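You operate a simulated robot arm through the tools that you are given. There is no shell and no other tool.

You run a simulated robot arm. Do the job below in one go: nothing can be reset, and whatever is moved stays where it is left.

JOB
Put the folded white towel and folded green cloth in their drawers.
Fine: towels drawer and cloths drawer, at the handle end; shut both.
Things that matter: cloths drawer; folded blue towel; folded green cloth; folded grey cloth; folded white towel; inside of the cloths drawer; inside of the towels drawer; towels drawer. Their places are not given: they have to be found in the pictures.

Only the result counts: the job must be done as asked and must still hold three seconds after the hand-in. Knocking over, shifting, dropping, spilling or breaking anything else fails it. Flat cloth is picked up by pressing the open fingertips on it (5 to 10 N) and closing them slowly along it; thin cloth reads only 2 to 8 mm in the jaws.

ROBOT AND FRAMES
A 7-joint arm with a fingered hand, fixed in place. Base frame: the origin is on the floor under the middle of its stand, x ahead of it, y to its left, z up. Units: m, degrees, N and s.
With the tool pointing down near the work surface it reaches from about 0.1 to 0.72 m from the base axis. Its first joint turns from -115.0 to 115.0 degrees. Payload 5 kg.
The TCP is the grasp point between the finger pads, 0.032 m short of the fingertips. In the tool frame z runs along the fingers and y along their closing line. The gripper opens to 0.16 m; its body begins 0.089 m behind the TCP. The gripper is a hand of 4 fingers: y runs from the thumb to the fingers, the wrist lies at [0, 0, -0.267] in the tool frame.
Orientation is told as [roll, pitch, yaw] about the base's x, y, z axes, in that order, counted from this pose: with the fingers straight down and closing along the base's y, the tool's x points along the base's -x, its y along +y and its z along -z.

CONTROLS
- The arm moves only by the tool send_rows. Its argument "moves" is one flat list of numbers, 6 for each row, row after row: the shift along the base's x, y, z in mm, then the turn, a rotation vector about the base's x, y, z in degrees. In form: [tx, ty, tz, wx, wy, wz, tx, ty, tz, wx, wy, wz, ...]. A call has 1 to 20 rows; each row is the pose to reach, as a shift and turn from the pose commanded when the call began. A row lasts 0.2 s, in which the tool goes at most 0.05 m and 8.6 degrees; a call with a longer step from one row to the next is refused whole. A pose out of reach is approached as far as the arm can. The call stops where the force on the tool passes 40 N (or 10 N more than at its start, if that is more) or the arm is blocked; 0.2 s more then pass. In this call time passes only in rows, and 0.2 s behind the last. The reply holds the time, the measured pose of the TCP, the force on the tool along the base axes, the opening and the grip force, in the units named above and with some noise, with the torque about the TCP (base axes, N m) and any sound that the robot's microphone picked up, and new pictures: "views" is both (left out), scene, wrist or none.
- Cameras (640 x 400 px; columns grow to the right, rows downward): "scene" is fixed at [0.2198, -0.4987, 1.4214]; the picture's right is [0.99, 0.11, 0.00], its down [0.06, -0.55, -0.84] and it looks along [-0.09, 0.83, -0.55] (base axes); focal length 240 px, centre (320, 200). "wrist" rides on the gripper at [0.08, -0.004, -0.114] in the tool frame; the picture's right is [0.05, 1.00, 0.00], its down [-0.82, 0.04, -0.58] and it looks along [-0.58, 0.03, 0.82] (tool axes); focal length 265 px, centre (320, 200).
- move_column(by): slides the trunk up (or, below 0, down) by that many m; the arm rides with it, the base frame stays. It gives what a move gives, with no picture.
- curl_fingers(finger1, finger2, finger3, thumb_bend): sets how far each is bent, from 0 (flat) to 100 (curled in); at 30 the hand is open as for a grip, at 70 the pads meet at the TCP. One left out holds its place. A second passes; each finger stops where it meets its share of the squeeze, and holds until it gets a number again. It is the only way to open and close the hand. It gives what a move gives, with no picture; readings hold the bend of each and the force on the fingers (four entries, about 0 where the hand has none), thumb and palm.
- probe_pixels(camera, pixels): for up to 12 pixels [column, row] of the newest picture of that camera ("zoom" is the newest enlarged one), the place [x, y, z] in the base frame of the surface seen there, good to about 0.002 m. The clock stands still meanwhile.
- inspect(camera, box): a new picture of the part [left, top, right, bottom] of that camera's present view, enlarged. The clock stands still meanwhile.
- sign_off(): hands the job in; it is judged then, once.

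Leave the gripper open and the arm clear of the work at the hand-in unless told otherwise.

The tools are called after "Call:" by a JSON object that holds its "op" and its "data". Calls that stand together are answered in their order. send_rows: Moves the arm, as the interface text tells. Its arguments: {"type":"object","properties":{"moves":{"type":"array"},"views":{"type":"string","enum":["both","scene","wrist","none"]}},"required":["moves"]} The other tools are called the same way: move_column (by) moves the trunk up or down; curl_fingers (finger1, finger2, finger3, thumb_bend) moves the fingers one by one; probe_pixels (camera, pixels) gives the place of the surface under pixels of a picture; inspect (camera, box) takes an enlarged picture of a part of a camera's view; sign_off () hands the job in.

At the start:

```text
time: 0.0
tcp_pos: [0.3161, 0.4695, 1.1208]
orientation: [0.0, 0.1, 0.0]
wrist_force: [-1.1, -0.8, 0.5]
torque: [0.03, 0.01, 0.01]
finger_gap: 0.16
finger_force: 0.1
shape: jaw
bend: [30.0, 30.0, 30.0, 30.0]
finger forces: [0.1, 0.0, 0.0, 0.1, 0.0, 0.0]
trunk travel left (down, up): [-0.725, 0.265]
```

scene: 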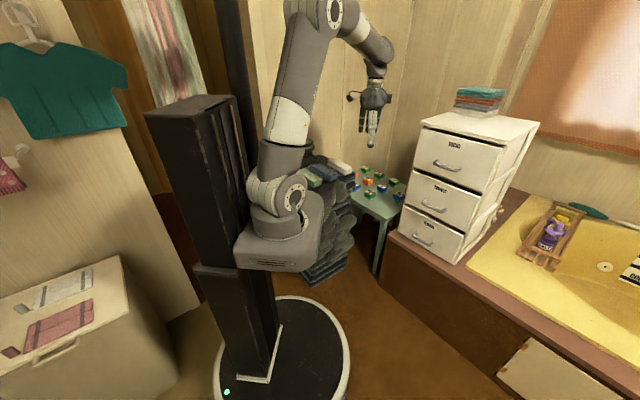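
wrist: 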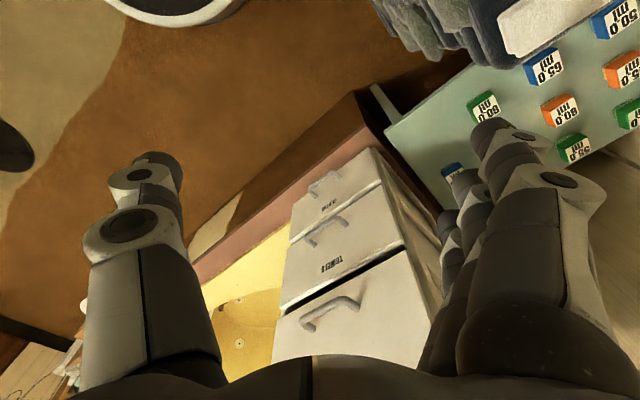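

I'll begin by taking enlarged looks at the drawer unit, the stack on top of it, and the pile behind the arm.

Call:
{"op": "inspect", "data": {"camera": "scene", "box": [380, 70, 560, 270]}}

Call:
{"op": "inspect", "data": {"camera": "scene", "box": [280, 130, 420, 230]}}

Call:
{"op": "inspect", "data": {"camera": "wrist", "box": [200, 100, 480, 380]}}

Call:
{"op": "inspect", "data": {"camera": "scene", "box": [0, 230, 180, 400]}}

```text
2.00 times, centred on (470, 170) of scene
```

zoom: 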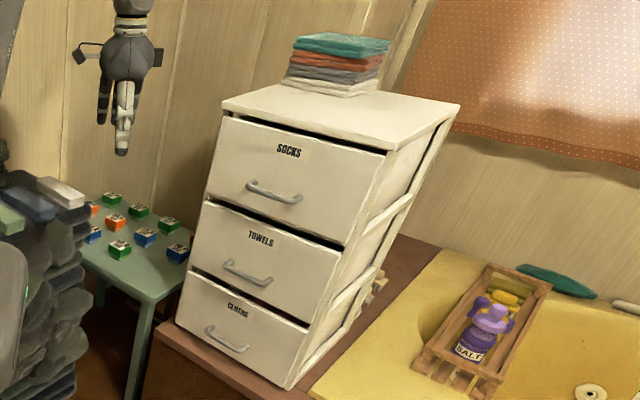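

```text
4.00 times, centred on (350, 180) of scene
```

zoom: 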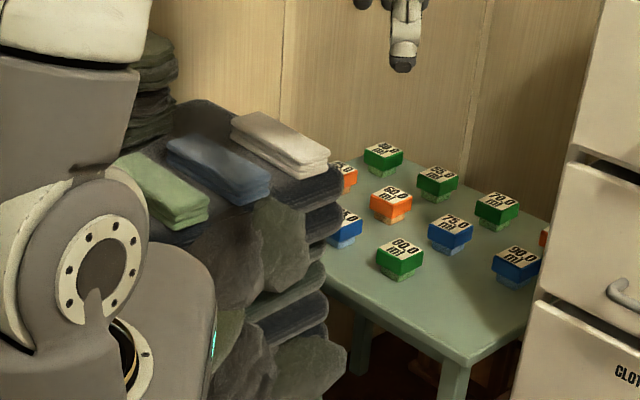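

```text
1.43 times, centred on (340, 240) of wrist
```

zoom: 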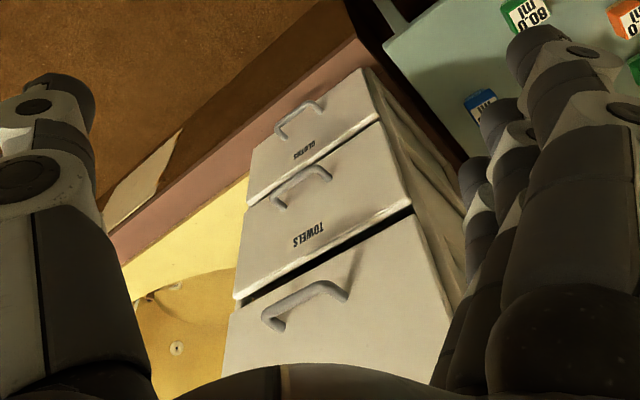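

```text
2.35 times, centred on (90, 315) of scene
```

zoom: 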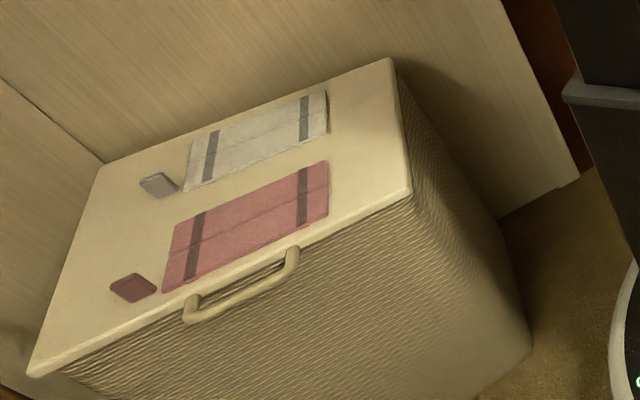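

On the dark pile I see a green fold (about scene (318,175)), a blue one (335,170) and a white one (350,165). The drawers read SOCKS, TOWELS, CLOTHS from the top down. Next I'll measure these places.

Call:
{"op": "inspect", "data": {"camera": "scene", "box": [290, 140, 390, 203]}}

Call:
{"op": "probe_pixels", "data": {"camera": "scene", "pixels": [[419, 124], [505, 147], [414, 168], [480, 190], [398, 228], [461, 260], [449, 165], [435, 205], [424, 240], [540, 122], [440, 112], [400, 235]]}}

```text
6.35 times, centred on (340, 172) of scene
```

zoom: 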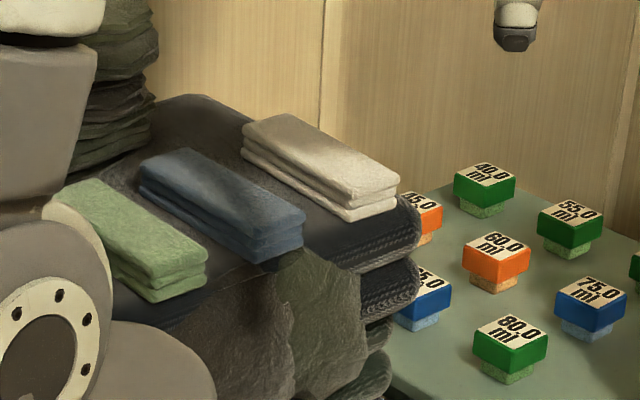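

```text
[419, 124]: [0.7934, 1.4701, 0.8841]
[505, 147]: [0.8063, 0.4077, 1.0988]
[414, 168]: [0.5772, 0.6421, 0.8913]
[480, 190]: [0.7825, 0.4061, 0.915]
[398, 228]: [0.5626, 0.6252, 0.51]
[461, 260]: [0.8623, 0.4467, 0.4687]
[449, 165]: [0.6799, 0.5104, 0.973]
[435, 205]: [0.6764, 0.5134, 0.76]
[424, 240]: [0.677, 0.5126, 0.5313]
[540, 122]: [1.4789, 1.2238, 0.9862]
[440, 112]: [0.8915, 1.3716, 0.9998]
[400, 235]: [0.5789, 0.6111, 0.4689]
```

The drawer fronts run from about (0.58,0.64) to (0.80,0.41), facing the robot at 45°. Next I'll measure the folds on the pile, using this zoom.

Call:
{"op": "probe_pixels", "data": {"camera": "zoom", "pixels": [[60, 200], [100, 182], [150, 285], [205, 250], [125, 225], [145, 165], [185, 152], [250, 240], [303, 212], [275, 118], [345, 195], [398, 175]]}}

Call:
{"op": "probe_pixels", "data": {"camera": "zoom", "pixels": [[245, 135], [315, 155], [230, 190], [345, 240], [150, 300], [220, 140], [340, 215], [215, 265], [290, 250], [190, 110], [410, 205], [80, 270]]}}

```text
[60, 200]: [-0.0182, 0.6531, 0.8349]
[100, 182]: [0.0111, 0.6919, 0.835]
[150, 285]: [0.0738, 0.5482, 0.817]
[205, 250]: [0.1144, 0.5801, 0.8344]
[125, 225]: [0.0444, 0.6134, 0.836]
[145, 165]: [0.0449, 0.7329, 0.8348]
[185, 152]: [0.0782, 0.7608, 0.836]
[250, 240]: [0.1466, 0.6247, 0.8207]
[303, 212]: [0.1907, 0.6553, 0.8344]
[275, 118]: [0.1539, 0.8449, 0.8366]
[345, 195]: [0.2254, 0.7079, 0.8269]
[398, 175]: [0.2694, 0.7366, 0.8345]
```

```text
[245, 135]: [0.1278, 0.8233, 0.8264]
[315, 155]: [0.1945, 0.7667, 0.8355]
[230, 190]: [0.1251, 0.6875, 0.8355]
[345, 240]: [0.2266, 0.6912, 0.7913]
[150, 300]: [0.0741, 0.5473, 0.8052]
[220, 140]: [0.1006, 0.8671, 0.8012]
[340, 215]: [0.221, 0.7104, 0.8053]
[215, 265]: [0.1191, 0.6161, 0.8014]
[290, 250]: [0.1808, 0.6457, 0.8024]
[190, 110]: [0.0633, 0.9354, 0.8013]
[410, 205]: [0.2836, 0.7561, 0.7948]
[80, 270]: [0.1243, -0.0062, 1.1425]
```

Fold tops are at z≈0.835 and the pile top at z≈0.801, so the folds are about 34 mm thick. Each is roughly 0.15 x 0.05 m, with the long side along (0.7,-0.7). Next I'll look closely at the drawer handles.

Call:
{"op": "inspect", "data": {"camera": "scene", "box": [395, 165, 485, 221]}}

Call:
{"op": "probe_pixels", "data": {"camera": "zoom", "pixels": [[182, 265], [200, 290], [225, 300], [300, 318], [325, 310], [365, 300], [350, 275], [250, 310], [200, 240], [100, 60], [560, 200], [535, 350]]}}

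Call:
{"op": "inspect", "data": {"camera": "scene", "box": [385, 210, 475, 266]}}

```text
7.11 times, centred on (440, 193) of scene
```

zoom: 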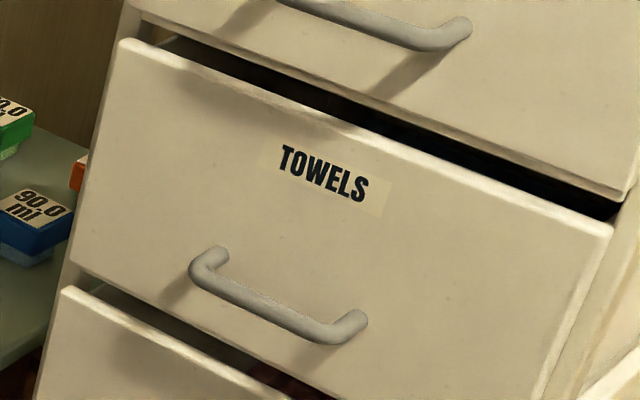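

```text
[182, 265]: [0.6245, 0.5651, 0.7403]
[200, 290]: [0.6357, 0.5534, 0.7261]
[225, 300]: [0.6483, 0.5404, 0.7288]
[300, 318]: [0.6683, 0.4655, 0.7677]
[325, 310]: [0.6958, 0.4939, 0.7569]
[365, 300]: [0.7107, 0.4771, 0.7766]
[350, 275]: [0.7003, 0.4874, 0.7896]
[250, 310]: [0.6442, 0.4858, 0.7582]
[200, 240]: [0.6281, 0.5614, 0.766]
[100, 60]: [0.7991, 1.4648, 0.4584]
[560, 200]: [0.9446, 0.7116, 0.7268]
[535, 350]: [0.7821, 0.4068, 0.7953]
```

```text
7.11 times, centred on (430, 238) of scene
```

zoom: 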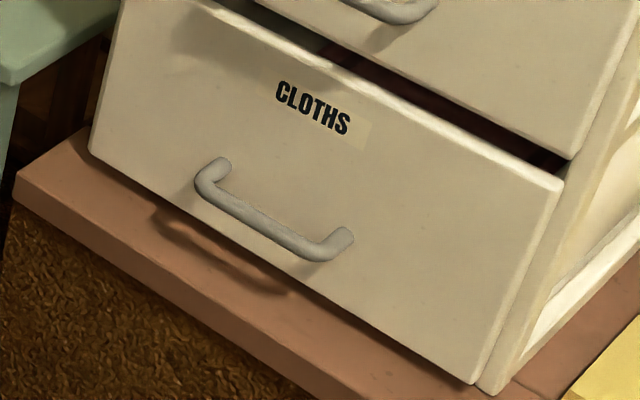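

Both handles are round bars standing off the fronts. Now I'll probe the cloths drawer handle and front in this zoom: bar from (215,195) to (310,248), ends at (222,165) and (345,238), front corners at (90,150), (560,182) and (470,380).

Call:
{"op": "probe_pixels", "data": {"camera": "zoom", "pixels": [[208, 188], [235, 207], [260, 221], [285, 235], [312, 248], [222, 163], [346, 236], [95, 150], [552, 186], [470, 378], [120, 8], [300, 170]]}}

Call:
{"op": "inspect", "data": {"camera": "scene", "box": [395, 165, 485, 221]}}

Call:
{"op": "probe_pixels", "data": {"camera": "zoom", "pixels": [[200, 272], [225, 292], [250, 305], [275, 318], [300, 329], [330, 335], [215, 252], [355, 318], [120, 42], [605, 228], [75, 270], [400, 155]]}}

```text
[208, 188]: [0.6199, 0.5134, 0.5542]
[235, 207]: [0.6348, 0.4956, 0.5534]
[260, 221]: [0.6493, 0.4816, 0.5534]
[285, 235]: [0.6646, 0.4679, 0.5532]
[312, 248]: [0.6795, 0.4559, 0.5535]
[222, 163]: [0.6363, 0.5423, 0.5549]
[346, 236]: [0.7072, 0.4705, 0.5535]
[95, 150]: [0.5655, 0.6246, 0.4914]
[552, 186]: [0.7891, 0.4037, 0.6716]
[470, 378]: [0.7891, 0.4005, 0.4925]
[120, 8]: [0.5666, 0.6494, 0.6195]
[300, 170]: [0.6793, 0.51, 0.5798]
```

```text
7.11 times, centred on (440, 193) of scene
```

zoom: 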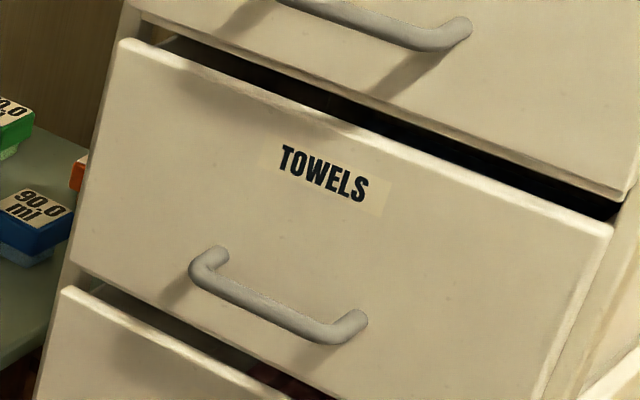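

```text
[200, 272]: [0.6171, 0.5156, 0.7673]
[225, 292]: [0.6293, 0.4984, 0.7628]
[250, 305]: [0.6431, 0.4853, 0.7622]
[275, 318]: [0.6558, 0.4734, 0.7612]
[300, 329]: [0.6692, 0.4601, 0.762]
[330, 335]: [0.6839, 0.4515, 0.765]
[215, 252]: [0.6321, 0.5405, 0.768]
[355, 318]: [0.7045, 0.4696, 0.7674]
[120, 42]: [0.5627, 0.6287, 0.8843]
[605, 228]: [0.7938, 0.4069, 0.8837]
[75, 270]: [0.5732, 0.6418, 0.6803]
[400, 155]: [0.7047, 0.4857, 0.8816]
```

The cloths bar is centred near (0.650,0.484,0.552) and the towels bar near (0.649,0.480,0.764), both about 0.036 m proud of the fronts. I still need the ledge in front of the drawers, the tall stack behind the pile, and anything hidden near the arm such as the grey cloth.

Call:
{"op": "probe_pixels", "data": {"camera": "scene", "pixels": [[386, 236], [390, 262], [455, 275], [420, 262], [440, 275], [310, 140], [300, 160], [325, 160], [345, 240], [330, 200], [370, 215], [365, 170]]}}

Call:
{"op": "inspect", "data": {"camera": "scene", "box": [260, 90, 380, 165]}}

Call:
{"op": "inspect", "data": {"camera": "wrist", "box": [340, 0, 640, 187]}}

```text
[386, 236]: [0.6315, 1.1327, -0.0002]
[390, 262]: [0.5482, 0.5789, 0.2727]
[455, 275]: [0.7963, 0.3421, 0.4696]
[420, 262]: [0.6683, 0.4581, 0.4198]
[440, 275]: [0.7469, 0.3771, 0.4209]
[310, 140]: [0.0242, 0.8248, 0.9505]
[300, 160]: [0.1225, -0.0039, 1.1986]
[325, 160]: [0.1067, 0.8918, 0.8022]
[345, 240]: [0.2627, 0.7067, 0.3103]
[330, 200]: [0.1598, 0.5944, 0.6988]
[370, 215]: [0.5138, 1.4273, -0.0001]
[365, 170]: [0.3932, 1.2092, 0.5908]
```

```text
5.33 times, centred on (320, 128) of scene
```

zoom: 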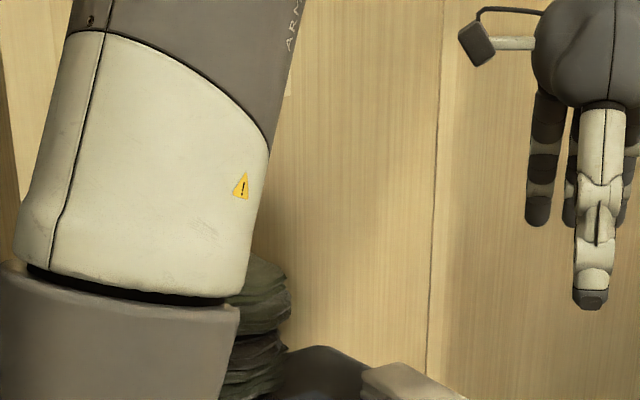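

```text
2.13 times, centred on (490, 94) of wrist
```

zoom: 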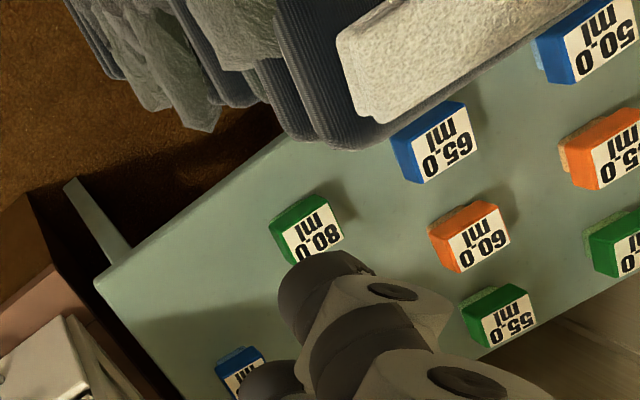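

The ledge under the drawers is at z≈0.469 and its front edge is just below the bars. The dark pile's front face runs parallel to the arm's 45° line, about 0.3 m away, so that lane is free. First I'll swing the hand to about (0.45,0.28,1.12) with yaw -45° so it faces the drawers.

Call:
{"op": "send_rows", "data": {"moves": [16.75, -23.75, 0, 0, 0, -5.6, 33.5, -47.5, 0, 0, 0, -11.2, 50.25, -71.25, 0, 0, 0, -16.9, 67, -95, 0, 0, 0, -22.5, 83.75, -118.75, 0, 0, 0, -28.1, 100.5, -142.5, 0, 0, 0, -33.7, 117.25, -166.25, 0, 0, 0, -39.4, 134, -190, 0, 0, 0, -45], "views": "both"}}

```text
time: 1.8
tcp_pos: [0.4538, 0.2754, 1.1205]
orientation: [0.0, 0.1, -45.0]
wrist_force: [0.4, 0.2, -0.1]
torque: [0.01, 0.0, -0.04]
finger_gap: 0.1597
finger_force: 0.0
shape: jaw
bend: [30.0, 30.0, 30.0, 30.0]
finger forces: [0.0, 0.1, 0.0, 0.0, 0.0, 0.0]
trunk travel left (down, up): [-0.725, 0.265]
```

scene: 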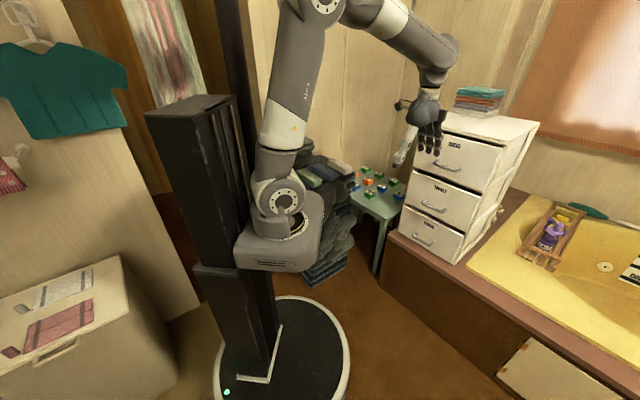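
wrist: 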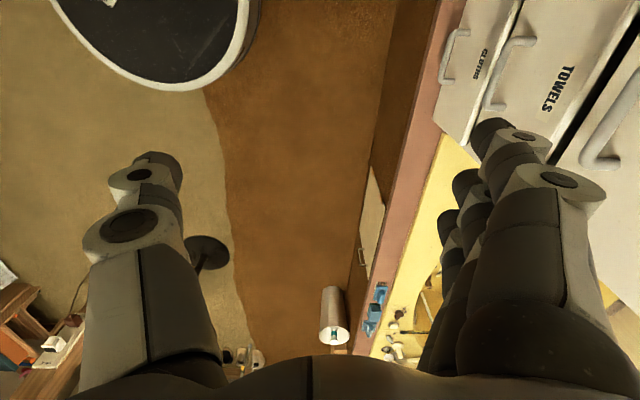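

The hand now points down with its fingers on the drawer side. Next I'll tilt it by 70° about (0.707,-0.707,0) so it points at the drawers, 20° below level, with the thumb underneath, while shifting to about (0.52,0.35,1.12).

Call:
{"op": "send_rows", "data": {"moves": [6.6, 7.7, 0, 4.95, -4.95, 0, 13.2, 15.4, 0, 9.9, -9.9, 0, 19.8, 23.1, 0, 14.85, -14.85, 0, 26.4, 30.8, 0, 19.8, -19.8, 0, 33, 38.5, 0, 24.75, -24.75, 0, 39.6, 46.2, 0, 29.7, -29.7, 0, 46.2, 53.9, 0, 34.65, -34.65, 0, 52.8, 61.6, 0, 39.6, -39.6, 0, 59.4, 69.3, 0, 44.55, -44.55, 0, 66, 77, 0, 49.5, -49.5, 0], "views": "both"}}

```text
time: 4.0
tcp_pos: [0.4938, 0.3681, 1.1096]
orientation: [65.8, -0.8, -38.0]
wrist_force: [3.0, -0.1, 1.9]
torque: [-0.11, 0.08, 0.16]
finger_gap: 0.16
finger_force: 0.1
shape: jaw
bend: [30.0, 30.0, 30.0, 30.0]
finger forces: [0.0, 0.0, 0.1, 0.0, 0.1, 0.0]
out of reach, approached as far as the arm can: row 8, 9, 10
trunk travel left (down, up): [-0.725, 0.265]
```

scene: 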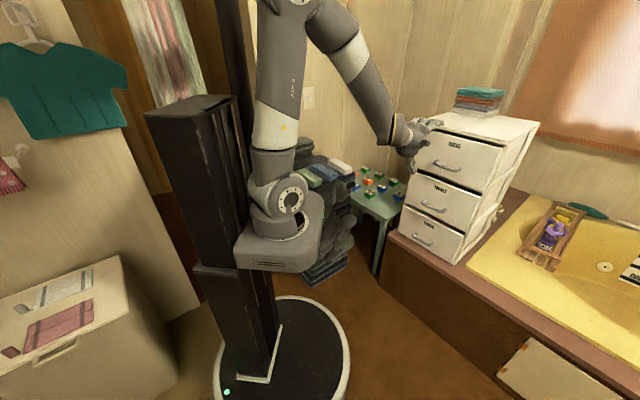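
wrist: 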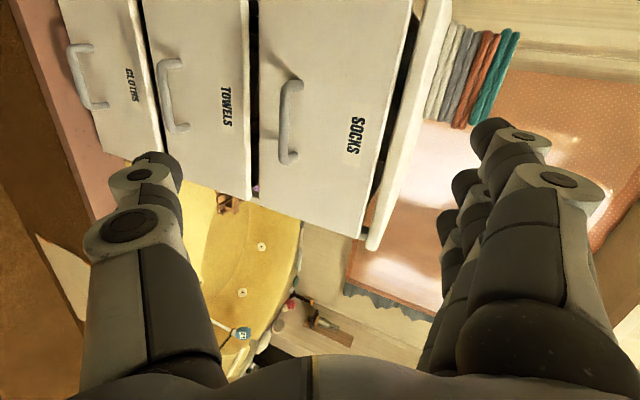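

The last few degrees were out of reach because the forearm hangs too steeply. Lowering the trunk will put the wrist higher relative to the shoulder. The hand is about 0.19 m in front of the bars, so I'll lower it by 0.5 m.

Call:
{"op": "move_column", "data": {"by": -0.5}}

```text
refused: -0.5 is not a number from -0.4 to 0.4
```

Each trunk move is limited to 0.4 m, so I'll go down 0.35 m first.

Call:
{"op": "move_column", "data": {"by": -0.35}}

```text
time: 7.4
tcp_pos: [0.5139, 0.3543, 0.7682]
orientation: [67.7, 0.7, -44.6]
wrist_force: [0.5, -0.2, 0.4]
torque: [0.01, -0.01, 0.03]
finger_gap: 0.1601
finger_force: 0.0
shape: jaw
bend: [30.0, 30.0, 30.0, 30.0]
finger forces: [0.1, 0.0, 0.1, 0.0, 0.0, 0.1]
trunk travel left (down, up): [-0.375, 0.615]
```

The pose settled close to the commanded one, at (0.514,0.354,0.768) with tilt 68°. I'll go down another 0.2 m.

Call:
{"op": "move_column", "data": {"by": -0.2}}

Call:
{"op": "inspect", "data": {"camera": "scene", "box": [200, 60, 520, 300]}}

```text
time: 9.6
tcp_pos: [0.5143, 0.3547, 0.5673]
orientation: [67.8, 0.7, -44.6]
wrist_force: [-0.2, -0.4, -0.2]
torque: [-0.02, -0.03, 0.04]
finger_gap: 0.1599
finger_force: 0.0
shape: jaw
bend: [30.0, 30.0, 30.0, 30.0]
finger forces: [0.0, 0.1, 0.1, 0.0, 0.0, 0.1]
trunk travel left (down, up): [-0.175, 0.815]
```

```text
1.67 times, centred on (360, 180) of scene
```

zoom: 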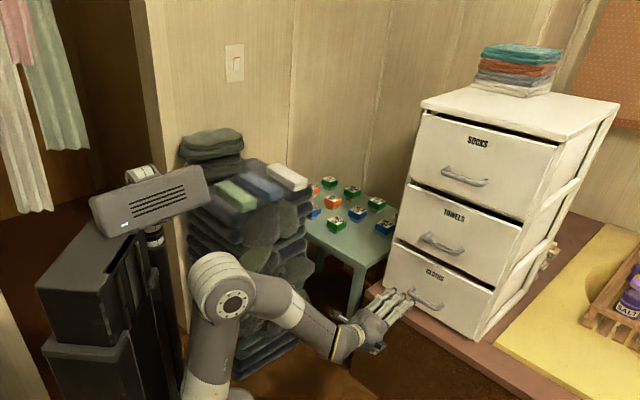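

With the arm lowered the whole pile is visible. I'll look at it closely for the grey cloth.

Call:
{"op": "inspect", "data": {"camera": "scene", "box": [270, 110, 370, 173]}}

Call:
{"op": "inspect", "data": {"camera": "scene", "box": [280, 210, 440, 310]}}

```text
6.35 times, centred on (320, 142) of scene
```

zoom: 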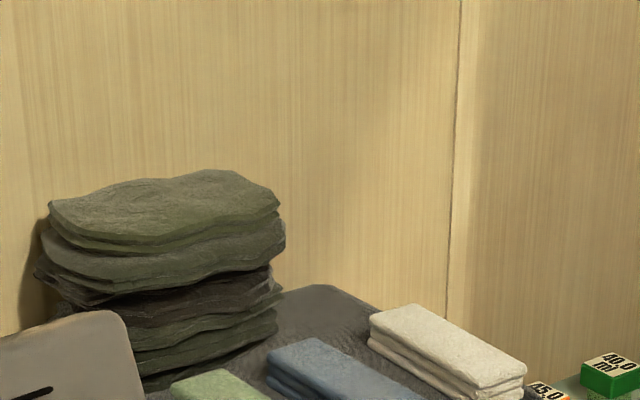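

```text
4.00 times, centred on (360, 260) of scene
```

zoom: 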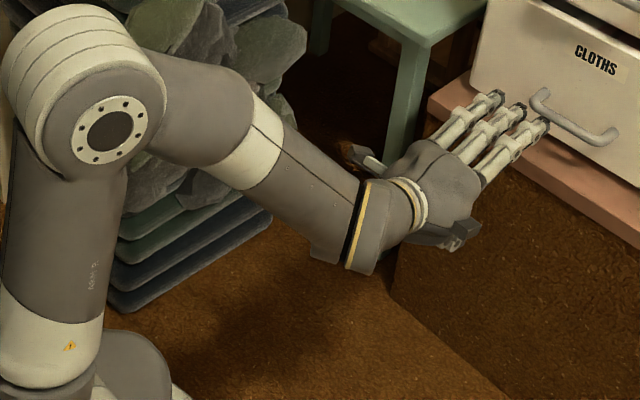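

I'll check the clearance between the elbow and the pile, and the height of the tall dark stack.

Call:
{"op": "probe_pixels", "data": {"camera": "zoom", "pixels": [[108, 130], [75, 40], [200, 110], [270, 130], [400, 110], [170, 30], [260, 50], [490, 100], [520, 115], [540, 128], [445, 230], [545, 95]]}}

Call:
{"op": "probe_pixels", "data": {"camera": "scene", "pixels": [[297, 139], [308, 140], [282, 145], [290, 165], [311, 163], [276, 150], [300, 172], [315, 176], [312, 130], [285, 175], [345, 185], [340, 205]]}}

```text
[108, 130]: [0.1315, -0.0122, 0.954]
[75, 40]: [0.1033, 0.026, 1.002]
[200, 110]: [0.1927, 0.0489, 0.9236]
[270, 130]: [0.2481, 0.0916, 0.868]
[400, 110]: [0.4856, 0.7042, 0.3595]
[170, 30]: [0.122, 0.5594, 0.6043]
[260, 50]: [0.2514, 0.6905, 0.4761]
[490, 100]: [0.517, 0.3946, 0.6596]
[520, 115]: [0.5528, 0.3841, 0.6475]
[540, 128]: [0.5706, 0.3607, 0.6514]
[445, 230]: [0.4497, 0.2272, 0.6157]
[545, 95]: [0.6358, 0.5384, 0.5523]
```

```text
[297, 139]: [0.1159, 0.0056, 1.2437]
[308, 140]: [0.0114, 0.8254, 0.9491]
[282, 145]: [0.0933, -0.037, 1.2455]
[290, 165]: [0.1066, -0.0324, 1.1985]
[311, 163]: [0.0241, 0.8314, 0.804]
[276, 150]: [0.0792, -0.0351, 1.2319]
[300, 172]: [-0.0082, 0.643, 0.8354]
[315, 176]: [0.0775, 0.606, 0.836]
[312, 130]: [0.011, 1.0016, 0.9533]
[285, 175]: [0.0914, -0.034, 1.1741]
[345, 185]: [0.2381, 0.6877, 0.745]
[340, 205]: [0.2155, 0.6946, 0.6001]
```

The elbow is near y=0 and well clear of the pile. The fingers are about 31 mm apart and roughly centred on the bar, and they fit between its posts. To make room for pulling back, I'll raise the hand 90 mm, then drop the trunk 0.1 m.

Call:
{"op": "send_rows", "data": {"moves": [0, 0, 18, 0, 0, 0, 0, 0, 36, 0, 0, 0, 0, 0, 54, 0, 0, 0, 0, 0, 72, 0, 0, 0, 0, 0, 90, 0, 0, 0], "views": "none"}}

Call:
{"op": "move_column", "data": {"by": -0.1}}

Call:
{"op": "curl_fingers", "data": {"finger1": 46, "finger2": 46, "finger3": 46, "thumb_bend": 42}}

Call:
{"op": "inspect", "data": {"camera": "wrist", "box": [0, 0, 640, 400]}}

Call:
{"op": "inspect", "data": {"camera": "scene", "box": [350, 190, 500, 284]}}

```text
time: 10.8
tcp_pos: [0.5133, 0.355, 0.658]
orientation: [67.6, 0.6, -44.6]
wrist_force: [-0.3, 0.2, -0.2]
torque: [0.02, 0.0, -0.01]
finger_gap: 0.1598
finger_force: 0.0
shape: jaw
bend: [30.0, 30.0, 30.0, 30.0]
finger forces: [0.0, 0.1, 0.0, 0.1, 0.0, 0.0]
trunk travel left (down, up): [-0.175, 0.815]
```

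```text
time: 12.1
tcp_pos: [0.5147, 0.3552, 0.5594]
orientation: [67.7, 0.6, -44.6]
wrist_force: [-0.2, -0.2, 1.2]
torque: [0.02, 0.02, -0.01]
finger_gap: 0.1598
finger_force: 0.0
shape: jaw
bend: [30.0, 30.0, 30.0, 30.0]
finger forces: [0.1, 0.0, 0.1, 0.0, 0.1, 0.0]
trunk travel left (down, up): [-0.075, 0.915]
```

```text
time: 13.1
tcp_pos: [0.5144, 0.3555, 0.5579]
orientation: [67.7, 0.7, -44.6]
wrist_force: [-0.7, 0.5, -0.3]
torque: [0.01, -0.01, 0.01]
finger_gap: 0.1161
finger_force: 0.1
shape: fingers
bend: [46.0, 46.0, 46.0, 42.0]
finger forces: [0.0, 0.1, 0.1, 0.0, 0.0, 0.0]
trunk travel left (down, up): [-0.075, 0.915]
```

```text
1.00 times, centred on (320, 200) of wrist (not enlarged: the box is as wide or as high as the picture)
```

zoom: 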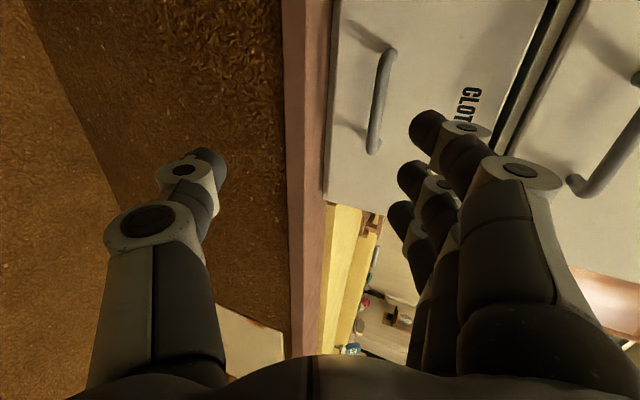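

```text
4.26 times, centred on (425, 237) of scene
```

zoom: 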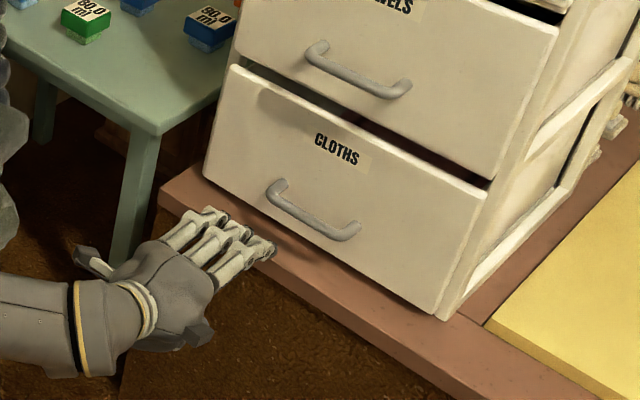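

The fingers are part-closed to a 0.116 m gap, above and below the bar line. I'll advance along the handle's normal to TCP (0.640,0.473,0.556), so the bar sits between the fingers just past the TCP.

Call:
{"op": "send_rows", "data": {"moves": [25, 23.6, 0, 0, 0, 0, 50, 47.2, 0, 0, 0, 0, 75, 70.8, 0, 0, 0, 0, 100, 94.3, 0, 0, 0, 0, 115, 108.5, -1, 0, 0, 0, 125.2, 117.9, -1.4, 0, 0, 0], "views": "both"}}

Call:
{"op": "inspect", "data": {"camera": "scene", "box": [380, 200, 480, 263]}}

```text
time: 14.5
tcp_pos: [0.6366, 0.4679, 0.5592]
orientation: [67.9, 0.7, -44.6]
wrist_force: [-29.0, -23.9, 6.6]
torque: [1.15, -1.47, -0.18]
finger_gap: 0.1123
finger_force: 18.5
shape: fingers
bend: [48.0, 49.0, 50.0, 42.0]
finger forces: [8.3, 12.0, 16.6, 0.0, 0.1, 0.1]
trunk travel left (down, up): [-0.075, 0.915]
stopped in row 6: the force on the tool passed its limit at 59 N (the readings are from after the stop); the commanded pose is now the measured one
```

scene: 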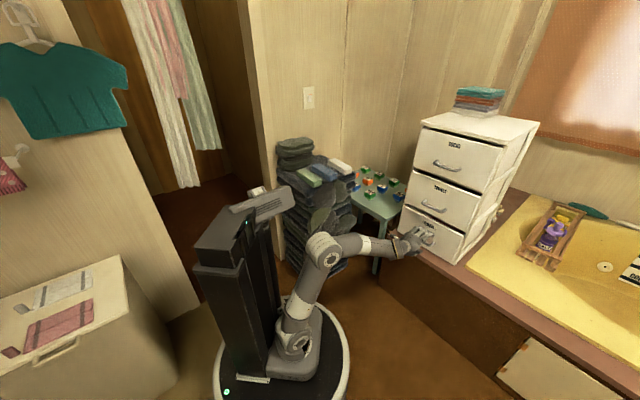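
wrist: 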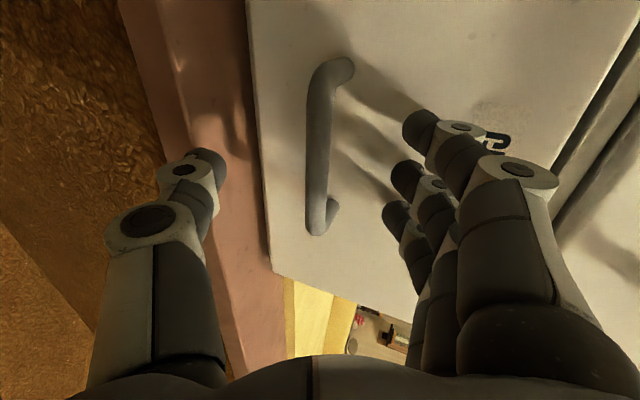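

```text
6.35 times, centred on (430, 232) of scene
```

zoom: 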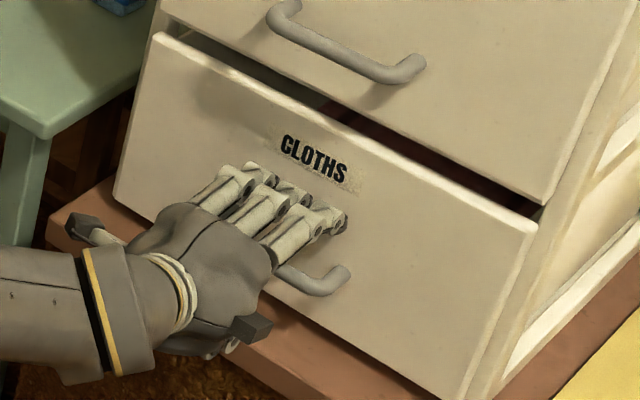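

The fingertips met the drawer face before the bar was deep enough in the grasp; the force went to about 38 N and the arm stopped. I'll back off 25 mm, level the hand by another 17°, and bend the thumb a little more so it clears the ledge. Then I'll go in again.

Call:
{"op": "send_rows", "data": {"moves": [-17.7, -17.7, 0, 0, 0, 0, -20, -20, 0, 4, -4, 0, -20, -20, -2, 8, -8, 0, -20, -20, -4, 12, -12, 0], "views": "none"}}

Call:
{"op": "curl_fingers", "data": {"finger1": 48, "finger2": 48, "finger3": 48, "thumb_bend": 52}}

Call:
{"op": "inspect", "data": {"camera": "scene", "box": [380, 200, 480, 263]}}

Call:
{"op": "inspect", "data": {"camera": "wrist", "box": [80, 0, 560, 300]}}

```text
time: 15.5
tcp_pos: [0.6187, 0.4506, 0.5543]
orientation: [84.8, 0.6, -44.4]
wrist_force: [-0.4, -0.2, 0.5]
torque: [-0.03, 0.01, 0.08]
finger_gap: 0.1153
finger_force: 0.1
shape: fingers
bend: [46.0, 46.0, 46.0, 42.0]
finger forces: [0.0, 0.1, 0.0, 0.1, 0.0, 0.0]
trunk travel left (down, up): [-0.075, 0.915]
```

```text
time: 16.5
tcp_pos: [0.6195, 0.4503, 0.5527]
orientation: [84.8, 0.5, -44.4]
wrist_force: [0.7, -0.1, 0.1]
torque: [0.0, 0.03, 0.01]
finger_gap: 0.0921
finger_force: 0.2
shape: fingers
bend: [48.0, 48.0, 48.0, 52.0]
finger forces: [0.1, 0.0, 0.0, 0.1, 0.0, 0.0]
trunk travel left (down, up): [-0.075, 0.915]
```

```text
6.35 times, centred on (430, 232) of scene
```

zoom: 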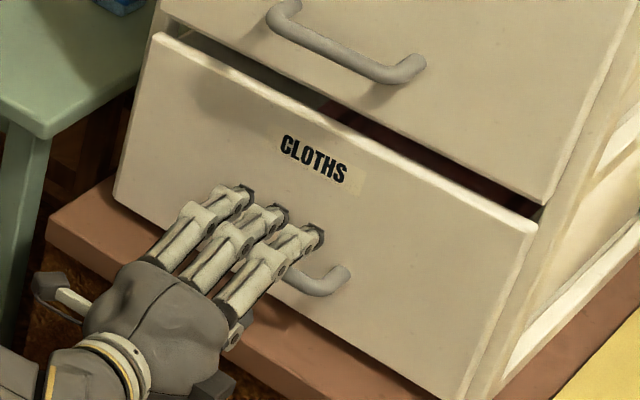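

```text
1.33 times, centred on (320, 150) of wrist
```

zoom: 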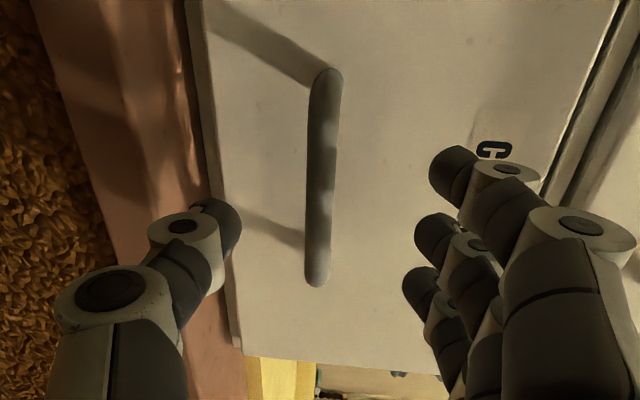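

The hand is now nearly level and the bar lies between fingers and thumb. I'll check the sideways centring by probing the bar ends and the fingertips in this wrist zoom.

Call:
{"op": "probe_pixels", "data": {"camera": "zoom", "pixels": [[328, 80], [322, 150], [316, 220], [315, 278], [455, 160], [435, 235], [420, 290], [215, 215], [507, 168], [475, 243], [445, 307], [183, 226]]}}

```text
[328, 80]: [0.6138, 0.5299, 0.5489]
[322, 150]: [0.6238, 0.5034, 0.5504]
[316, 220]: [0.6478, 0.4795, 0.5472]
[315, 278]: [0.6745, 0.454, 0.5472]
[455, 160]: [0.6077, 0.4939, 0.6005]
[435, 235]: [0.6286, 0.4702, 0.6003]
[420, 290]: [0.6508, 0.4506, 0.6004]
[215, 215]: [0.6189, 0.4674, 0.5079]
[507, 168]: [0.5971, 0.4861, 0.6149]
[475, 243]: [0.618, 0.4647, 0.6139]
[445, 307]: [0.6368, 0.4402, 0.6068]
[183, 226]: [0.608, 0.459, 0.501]
```

The fingers span a≈0.079–0.158 between the posts at 0.073 and 0.160, so the centring needs only about a 2 mm shift left. I'll advance to put the bar about 8 mm past the TCP.

Call:
{"op": "send_rows", "data": {"moves": [10, 11, -1.5, 0, 0, 0, 19, 21, -3, 0, 0, 0, 25.9, 28.6, -3.2, 0, 0, 0], "views": "none"}}

Call:
{"op": "inspect", "data": {"camera": "wrist", "box": [80, 0, 560, 300]}}

```text
time: 17.3
tcp_pos: [0.6455, 0.4791, 0.5503]
orientation: [84.7, 0.5, -44.4]
wrist_force: [-2.6, -1.6, 0.4]
torque: [0.06, -0.06, -0.04]
finger_gap: 0.092
finger_force: 0.9
shape: fingers
bend: [48.0, 48.0, 48.0, 52.0]
finger forces: [0.0, 0.0, 2.0, 0.0, 0.0, 0.1]
trunk travel left (down, up): [-0.075, 0.915]
```

```text
1.33 times, centred on (320, 150) of wrist
```

zoom: 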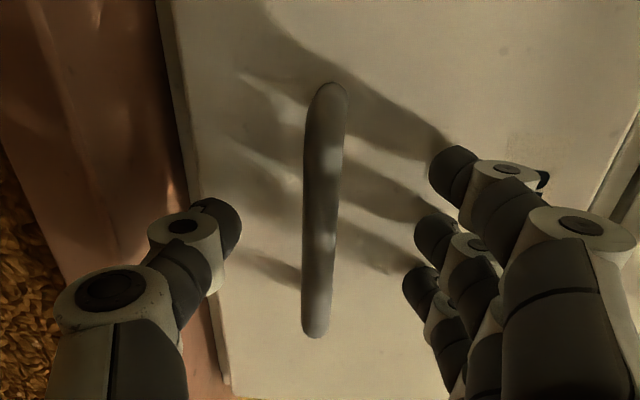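

There is light contact with the face at about 3 N, and the bar is between fingers and thumb. I'll close on the bar.

Call:
{"op": "curl_fingers", "data": {"finger1": 74, "finger2": 74, "finger3": 74, "thumb_bend": 74}}

Call:
{"op": "inspect", "data": {"camera": "wrist", "box": [80, 0, 560, 300]}}

Call:
{"op": "inspect", "data": {"camera": "scene", "box": [380, 200, 480, 263]}}

```text
time: 18.3
tcp_pos: [0.6443, 0.4794, 0.5499]
orientation: [84.7, 0.5, -44.5]
wrist_force: [4.1, 4.7, 0.3]
torque: [0.01, -0.01, 0.02]
finger_gap: 0.0222
finger_force: 11.1
shape: fingers
bend: [72.0, 72.0, 72.0, 71.0]
finger forces: [3.9, 4.1, 4.2, 0.0, 9.1, 0.0]
trunk travel left (down, up): [-0.075, 0.915]
```

```text
1.33 times, centred on (320, 150) of wrist
```

zoom: 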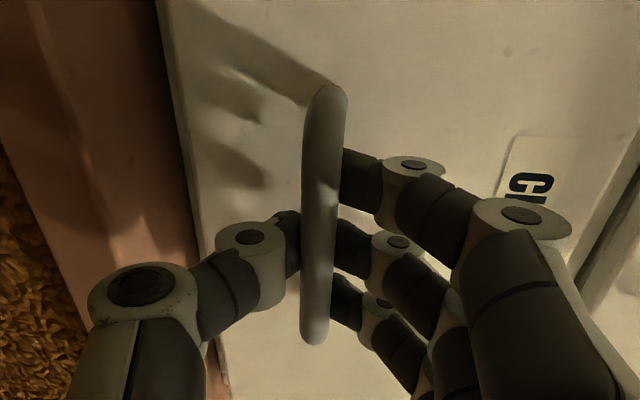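

```text
6.35 times, centred on (430, 232) of scene
```

zoom: 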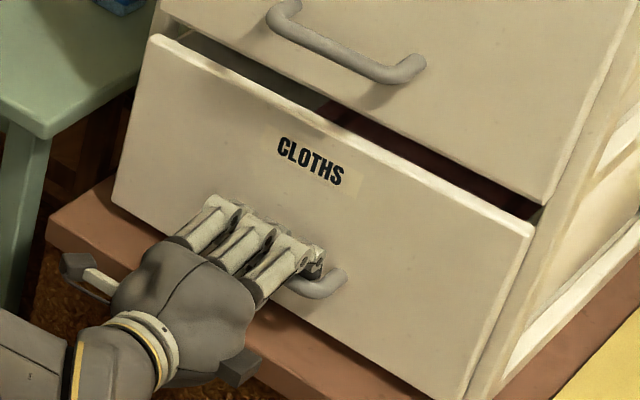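

The bar is gripped with all three fingers and the thumb (about 4 N each, 9 N on the thumb). I'll pull slowly straight back 40 mm as a test.

Call:
{"op": "send_rows", "data": {"moves": [-4, -4, 0, 0, 0, 0, -8, -8, 0, 0, 0, 0, -12, -12, 0, 0, 0, 0, -16, -16, 0, 0, 0, 0, -20, -20, 0, 0, 0, 0, -24, -24, 0, 0, 0, 0, -28, -28, 0, 0, 0, 0], "views": "scene"}}

Call:
{"op": "inspect", "data": {"camera": "scene", "box": [370, 190, 490, 265]}}

```text
time: 19.9
tcp_pos: [0.6158, 0.4499, 0.5489]
orientation: [84.8, 0.5, -44.4]
wrist_force: [3.4, 0.5, -2.0]
torque: [-0.02, 0.02, -0.04]
finger_gap: 0.02
finger_force: 6.5
shape: fingers
bend: [73.0, 73.0, 73.0, 72.0]
finger forces: [2.0, 0.1, 2.2, 0.0, 7.8, 0.1]
trunk travel left (down, up): [-0.075, 0.915]
```

scene: 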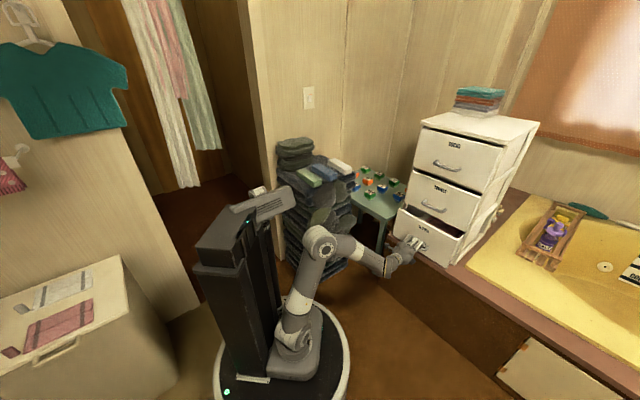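

```text
5.33 times, centred on (430, 228) of scene
```

zoom: 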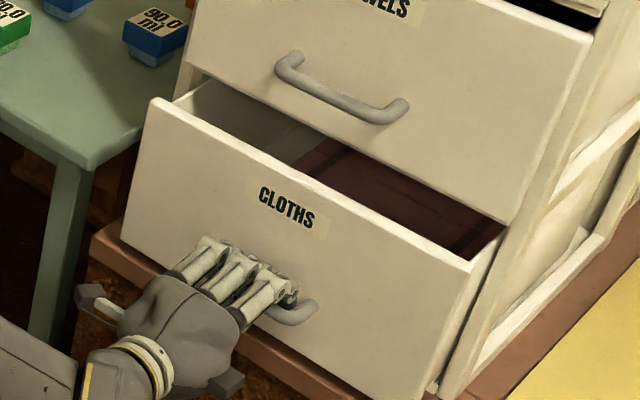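

The drawer slides freely. I'll keep pulling to about 0.19 m total and let the hand pivot down 18° around the bar so the wrist stays within reach.

Call:
{"op": "send_rows", "data": {"moves": [-7, -7, 0, -0.8, 0.8, 0, -14, -14, 0, -1.6, 1.6, 0, -21, -21, 0, -2.4, 2.4, 0, -28, -28, 0, -3.2, 3.2, 0, -35, -35, 0, -4, 4, 0, -42, -42, 0.4, -4.8, 4.8, 0, -49, -49, 0.8, -5.6, 5.6, 0, -56, -56, 1, -6.4, 6.4, 0, -63, -63, 1.2, -7.2, 7.2, 0, -70, -70, 1.4, -8, 8, 0, -77, -77, 1.6, -8.8, 8.8, 0, -84, -84, 1.8, -9.6, 9.6, 0, -91, -91, 2, -10.4, 10.4, 0, -98, -98, 2.2, -11.2, 11.2, 0, -105, -105, 2.4, -12, 12, 0], "views": "scene"}}

Call:
{"op": "inspect", "data": {"camera": "scene", "box": [350, 170, 510, 270]}}

```text
time: 23.1
tcp_pos: [0.5112, 0.3442, 0.5525]
orientation: [67.5, 0.6, -44.6]
wrist_force: [0.5, 2.1, -7.0]
torque: [0.01, -0.02, 0.03]
finger_gap: 0.0198
finger_force: 6.1
shape: fingers
bend: [74.0, 73.0, 73.0, 71.0]
finger forces: [0.8, 0.2, 1.2, 0.0, 10.5, 0.1]
trunk travel left (down, up): [-0.075, 0.915]
```

scene: 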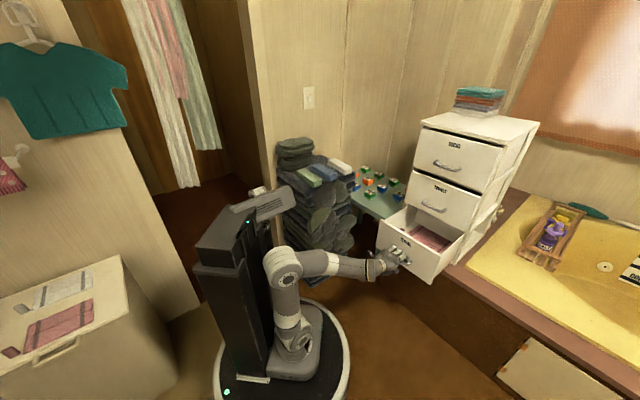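

```text
4.00 times, centred on (430, 220) of scene
```

zoom: 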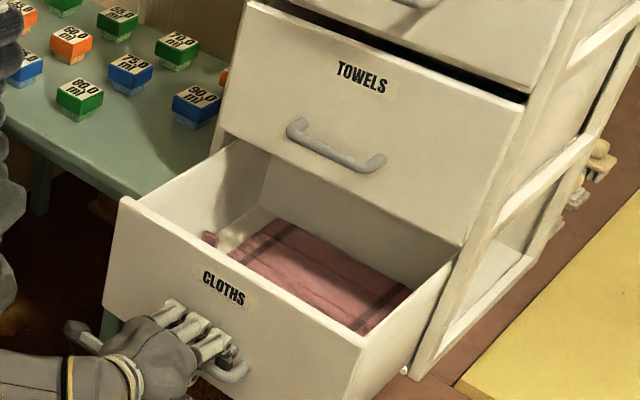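

The drawer is about 0.19 m open, and a flat pink cloth lies on its floor. I'll measure the inside.

Call:
{"op": "probe_pixels", "data": {"camera": "zoom", "pixels": [[215, 230], [235, 250], [270, 222], [350, 325], [405, 290], [300, 260], [210, 240], [230, 235], [130, 200], [355, 345], [245, 265], [330, 320]]}}

Call:
{"op": "probe_pixels", "data": {"camera": "zoom", "pixels": [[260, 215], [300, 190], [400, 235], [420, 280], [340, 220], [200, 190], [260, 160], [450, 250], [232, 258], [238, 242], [150, 205], [340, 335]]}}

```text
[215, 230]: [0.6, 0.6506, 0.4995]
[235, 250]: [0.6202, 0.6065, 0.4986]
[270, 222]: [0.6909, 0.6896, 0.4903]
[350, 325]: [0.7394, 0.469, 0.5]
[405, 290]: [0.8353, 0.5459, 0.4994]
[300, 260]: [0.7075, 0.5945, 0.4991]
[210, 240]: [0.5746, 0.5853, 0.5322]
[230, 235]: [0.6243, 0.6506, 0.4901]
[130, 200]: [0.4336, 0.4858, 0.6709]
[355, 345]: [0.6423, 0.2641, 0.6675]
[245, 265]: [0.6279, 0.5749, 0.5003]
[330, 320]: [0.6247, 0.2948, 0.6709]
```

```text
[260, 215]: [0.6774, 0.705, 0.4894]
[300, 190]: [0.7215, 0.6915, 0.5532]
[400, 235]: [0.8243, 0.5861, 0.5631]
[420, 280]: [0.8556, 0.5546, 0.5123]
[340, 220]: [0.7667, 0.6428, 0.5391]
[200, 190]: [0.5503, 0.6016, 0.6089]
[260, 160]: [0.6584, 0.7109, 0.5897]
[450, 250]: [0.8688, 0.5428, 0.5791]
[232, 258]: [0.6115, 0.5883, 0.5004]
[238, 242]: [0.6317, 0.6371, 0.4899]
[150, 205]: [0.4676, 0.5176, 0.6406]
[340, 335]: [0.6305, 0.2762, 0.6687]
```

The floor is at z≈0.490, the pink cloth at z≈0.50, the front panel's top edge at n≈0.65 (z 0.671), and the back wall at n≈1.0. I'll pull 40 mm more to bring the handle end into easy reach, easing the 7 N vertical load by lowering 2 mm.

Call:
{"op": "send_rows", "data": {"moves": [-7, -7, -1, -1, 1, 0, -14, -14, -2, -2, 2, 0, -21, -21, -2, -3, 3, 0, -28, -28, -2, -4, 4, 0], "views": "none"}}

```text
time: 24.1
tcp_pos: [0.4858, 0.3178, 0.5433]
orientation: [61.2, 0.9, -44.6]
wrist_force: [-1.7, 5.2, 4.2]
torque: [-0.03, -0.11, 0.06]
finger_gap: 0.0185
finger_force: 3.7
shape: fingers
bend: [74.0, 73.0, 73.0, 72.0]
finger forces: [1.6, 0.0, 4.5, 0.0, 0.1, 0.0]
trunk travel left (down, up): [-0.075, 0.915]
```

The TCP sank a bit, to z 0.543. I'll check the grip and the drawer in the pictures.

Call:
{"op": "inspect", "data": {"camera": "scene", "box": [350, 190, 490, 278]}}

Call:
{"op": "inspect", "data": {"camera": "wrist", "box": [0, 0, 640, 400]}}

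```text
4.55 times, centred on (420, 234) of scene
```

zoom: 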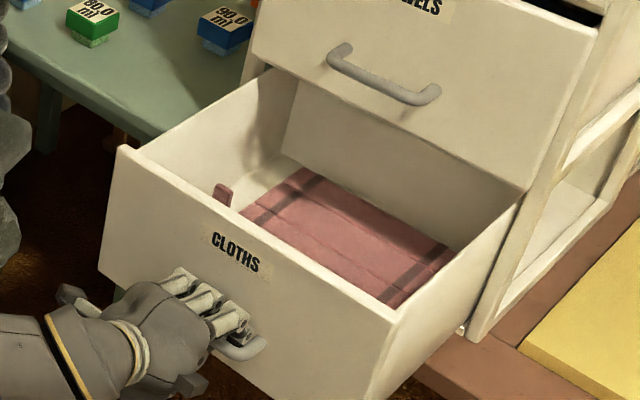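

```text
1.00 times, centred on (320, 200) of wrist (not enlarged: the box is as wide or as high as the picture)
```

zoom: 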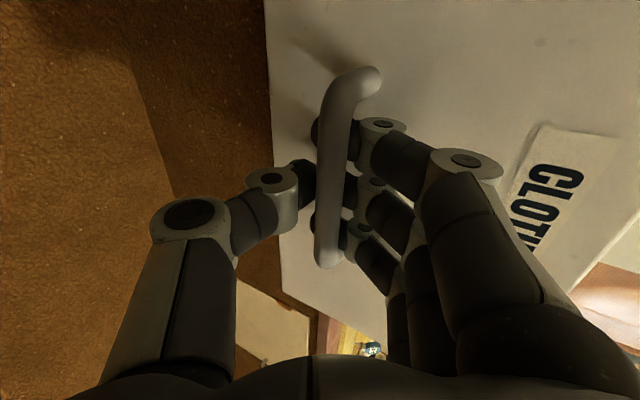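

The drawer is about 0.23 m open and the grip is still on the bar. Now I'll let go in small steps: thumb wide, fingers just off the bar.

Call:
{"op": "curl_fingers", "data": {"finger1": 58, "finger2": 58, "finger3": 58, "thumb_bend": 46}}

Call:
{"op": "inspect", "data": {"camera": "wrist", "box": [160, 0, 480, 200]}}

```text
time: 25.1
tcp_pos: [0.4869, 0.3183, 0.5422]
orientation: [61.2, 0.9, -44.7]
wrist_force: [-0.3, -1.8, 0.4]
torque: [0.01, -0.02, -0.02]
finger_gap: 0.0847
finger_force: 0.9
shape: fingers
bend: [57.0, 57.0, 58.0, 46.0]
finger forces: [0.1, 0.3, 0.9, 0.1, 0.1, 0.0]
trunk travel left (down, up): [-0.075, 0.915]
```

```text
2.00 times, centred on (320, 100) of wrist
```

zoom: 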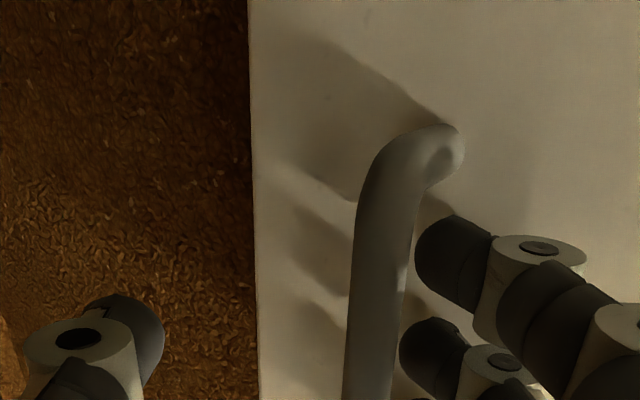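

The fingers are just free of the bar. I'll lift 15 mm to clear it, then back out and up.

Call:
{"op": "send_rows", "data": {"moves": [0, 0, 8, 0, 0, 0, -2, -2, 16, 0, 0, 0, -10, -10, 18, 0, 0, 0, -20, -20, 20, -1, 1, 0, -30, -30, 24, -2, 2, 0, -40, -40, 30, -4, 4, 0], "views": "scene"}}

Call:
{"op": "inspect", "data": {"camera": "scene", "box": [330, 170, 490, 270]}}

```text
time: 26.1
tcp_pos: [0.4784, 0.3178, 0.5159]
orientation: [56.8, 3.0, -43.6]
wrist_force: [0.7, 0.4, 29.2]
torque: [0.18, -0.69, -0.37]
finger_gap: 0.0939
finger_force: 21.9
shape: fingers
bend: [54.0, 55.0, 58.0, 46.0]
finger forces: [6.7, 13.8, 23.5, 0.1, 0.0, 0.1]
out of reach, approached as far as the arm can: row 4
trunk travel left (down, up): [-0.075, 0.915]
stopped in row 4: the force on the tool passed its limit at 44 N (the readings are from after the stop); the commanded pose is now the measured one
```

scene: 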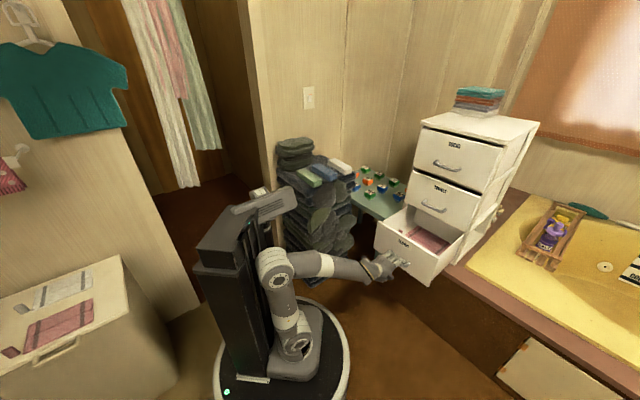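

```text
4.00 times, centred on (410, 220) of scene
```

zoom: 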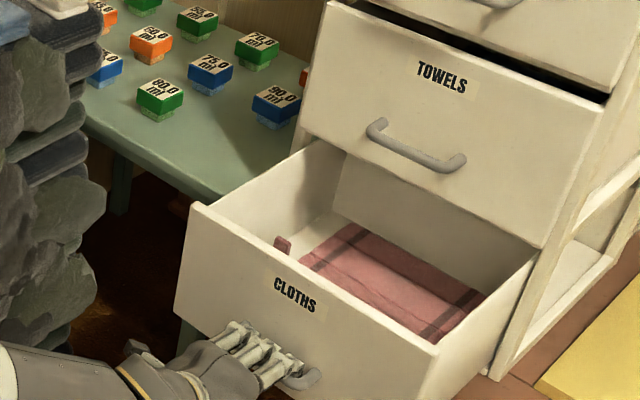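

The lift row fell out of reach and the hand sank, pressing on the bar with 29 N. I'll raise the whole arm with the trunk instead, which needs no joint motion.

Call:
{"op": "move_column", "data": {"by": 0.045}}

Call:
{"op": "inspect", "data": {"camera": "wrist", "box": [0, 0, 640, 400]}}

Call:
{"op": "inspect", "data": {"camera": "scene", "box": [350, 210, 450, 273]}}

```text
time: 27.0
tcp_pos: [0.4765, 0.3185, 0.5568]
orientation: [56.2, 2.8, -43.6]
wrist_force: [-0.2, -0.6, 0.4]
torque: [0.03, -0.01, 0.01]
finger_gap: 0.0852
finger_force: 0.0
shape: fingers
bend: [57.0, 57.0, 57.0, 46.0]
finger forces: [0.1, 0.0, 0.3, 0.0, 0.0, 0.0]
trunk travel left (down, up): [-0.12, 0.87]
```

```text
1.00 times, centred on (320, 200) of wrist (not enlarged: the box is as wide or as high as the picture)
```

zoom: 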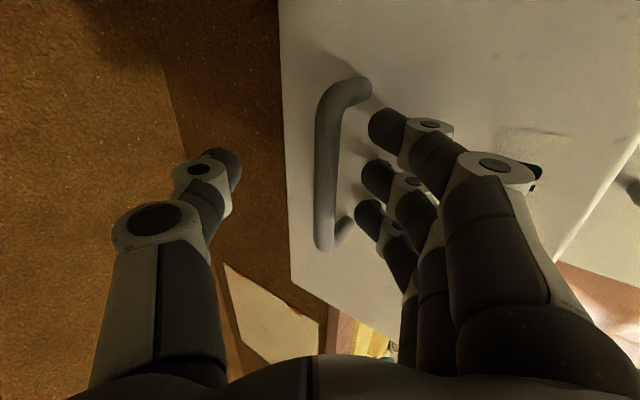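

```text
6.35 times, centred on (400, 242) of scene
```

zoom: 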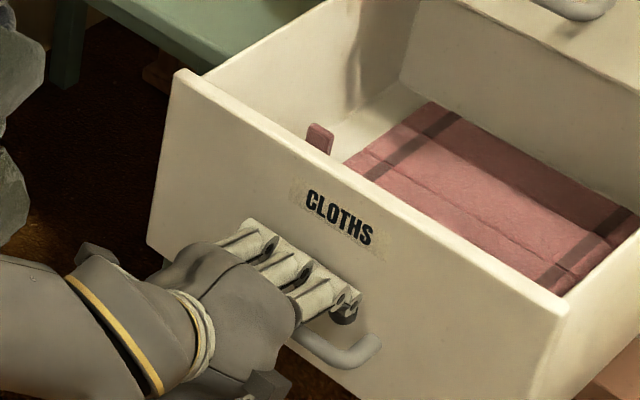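

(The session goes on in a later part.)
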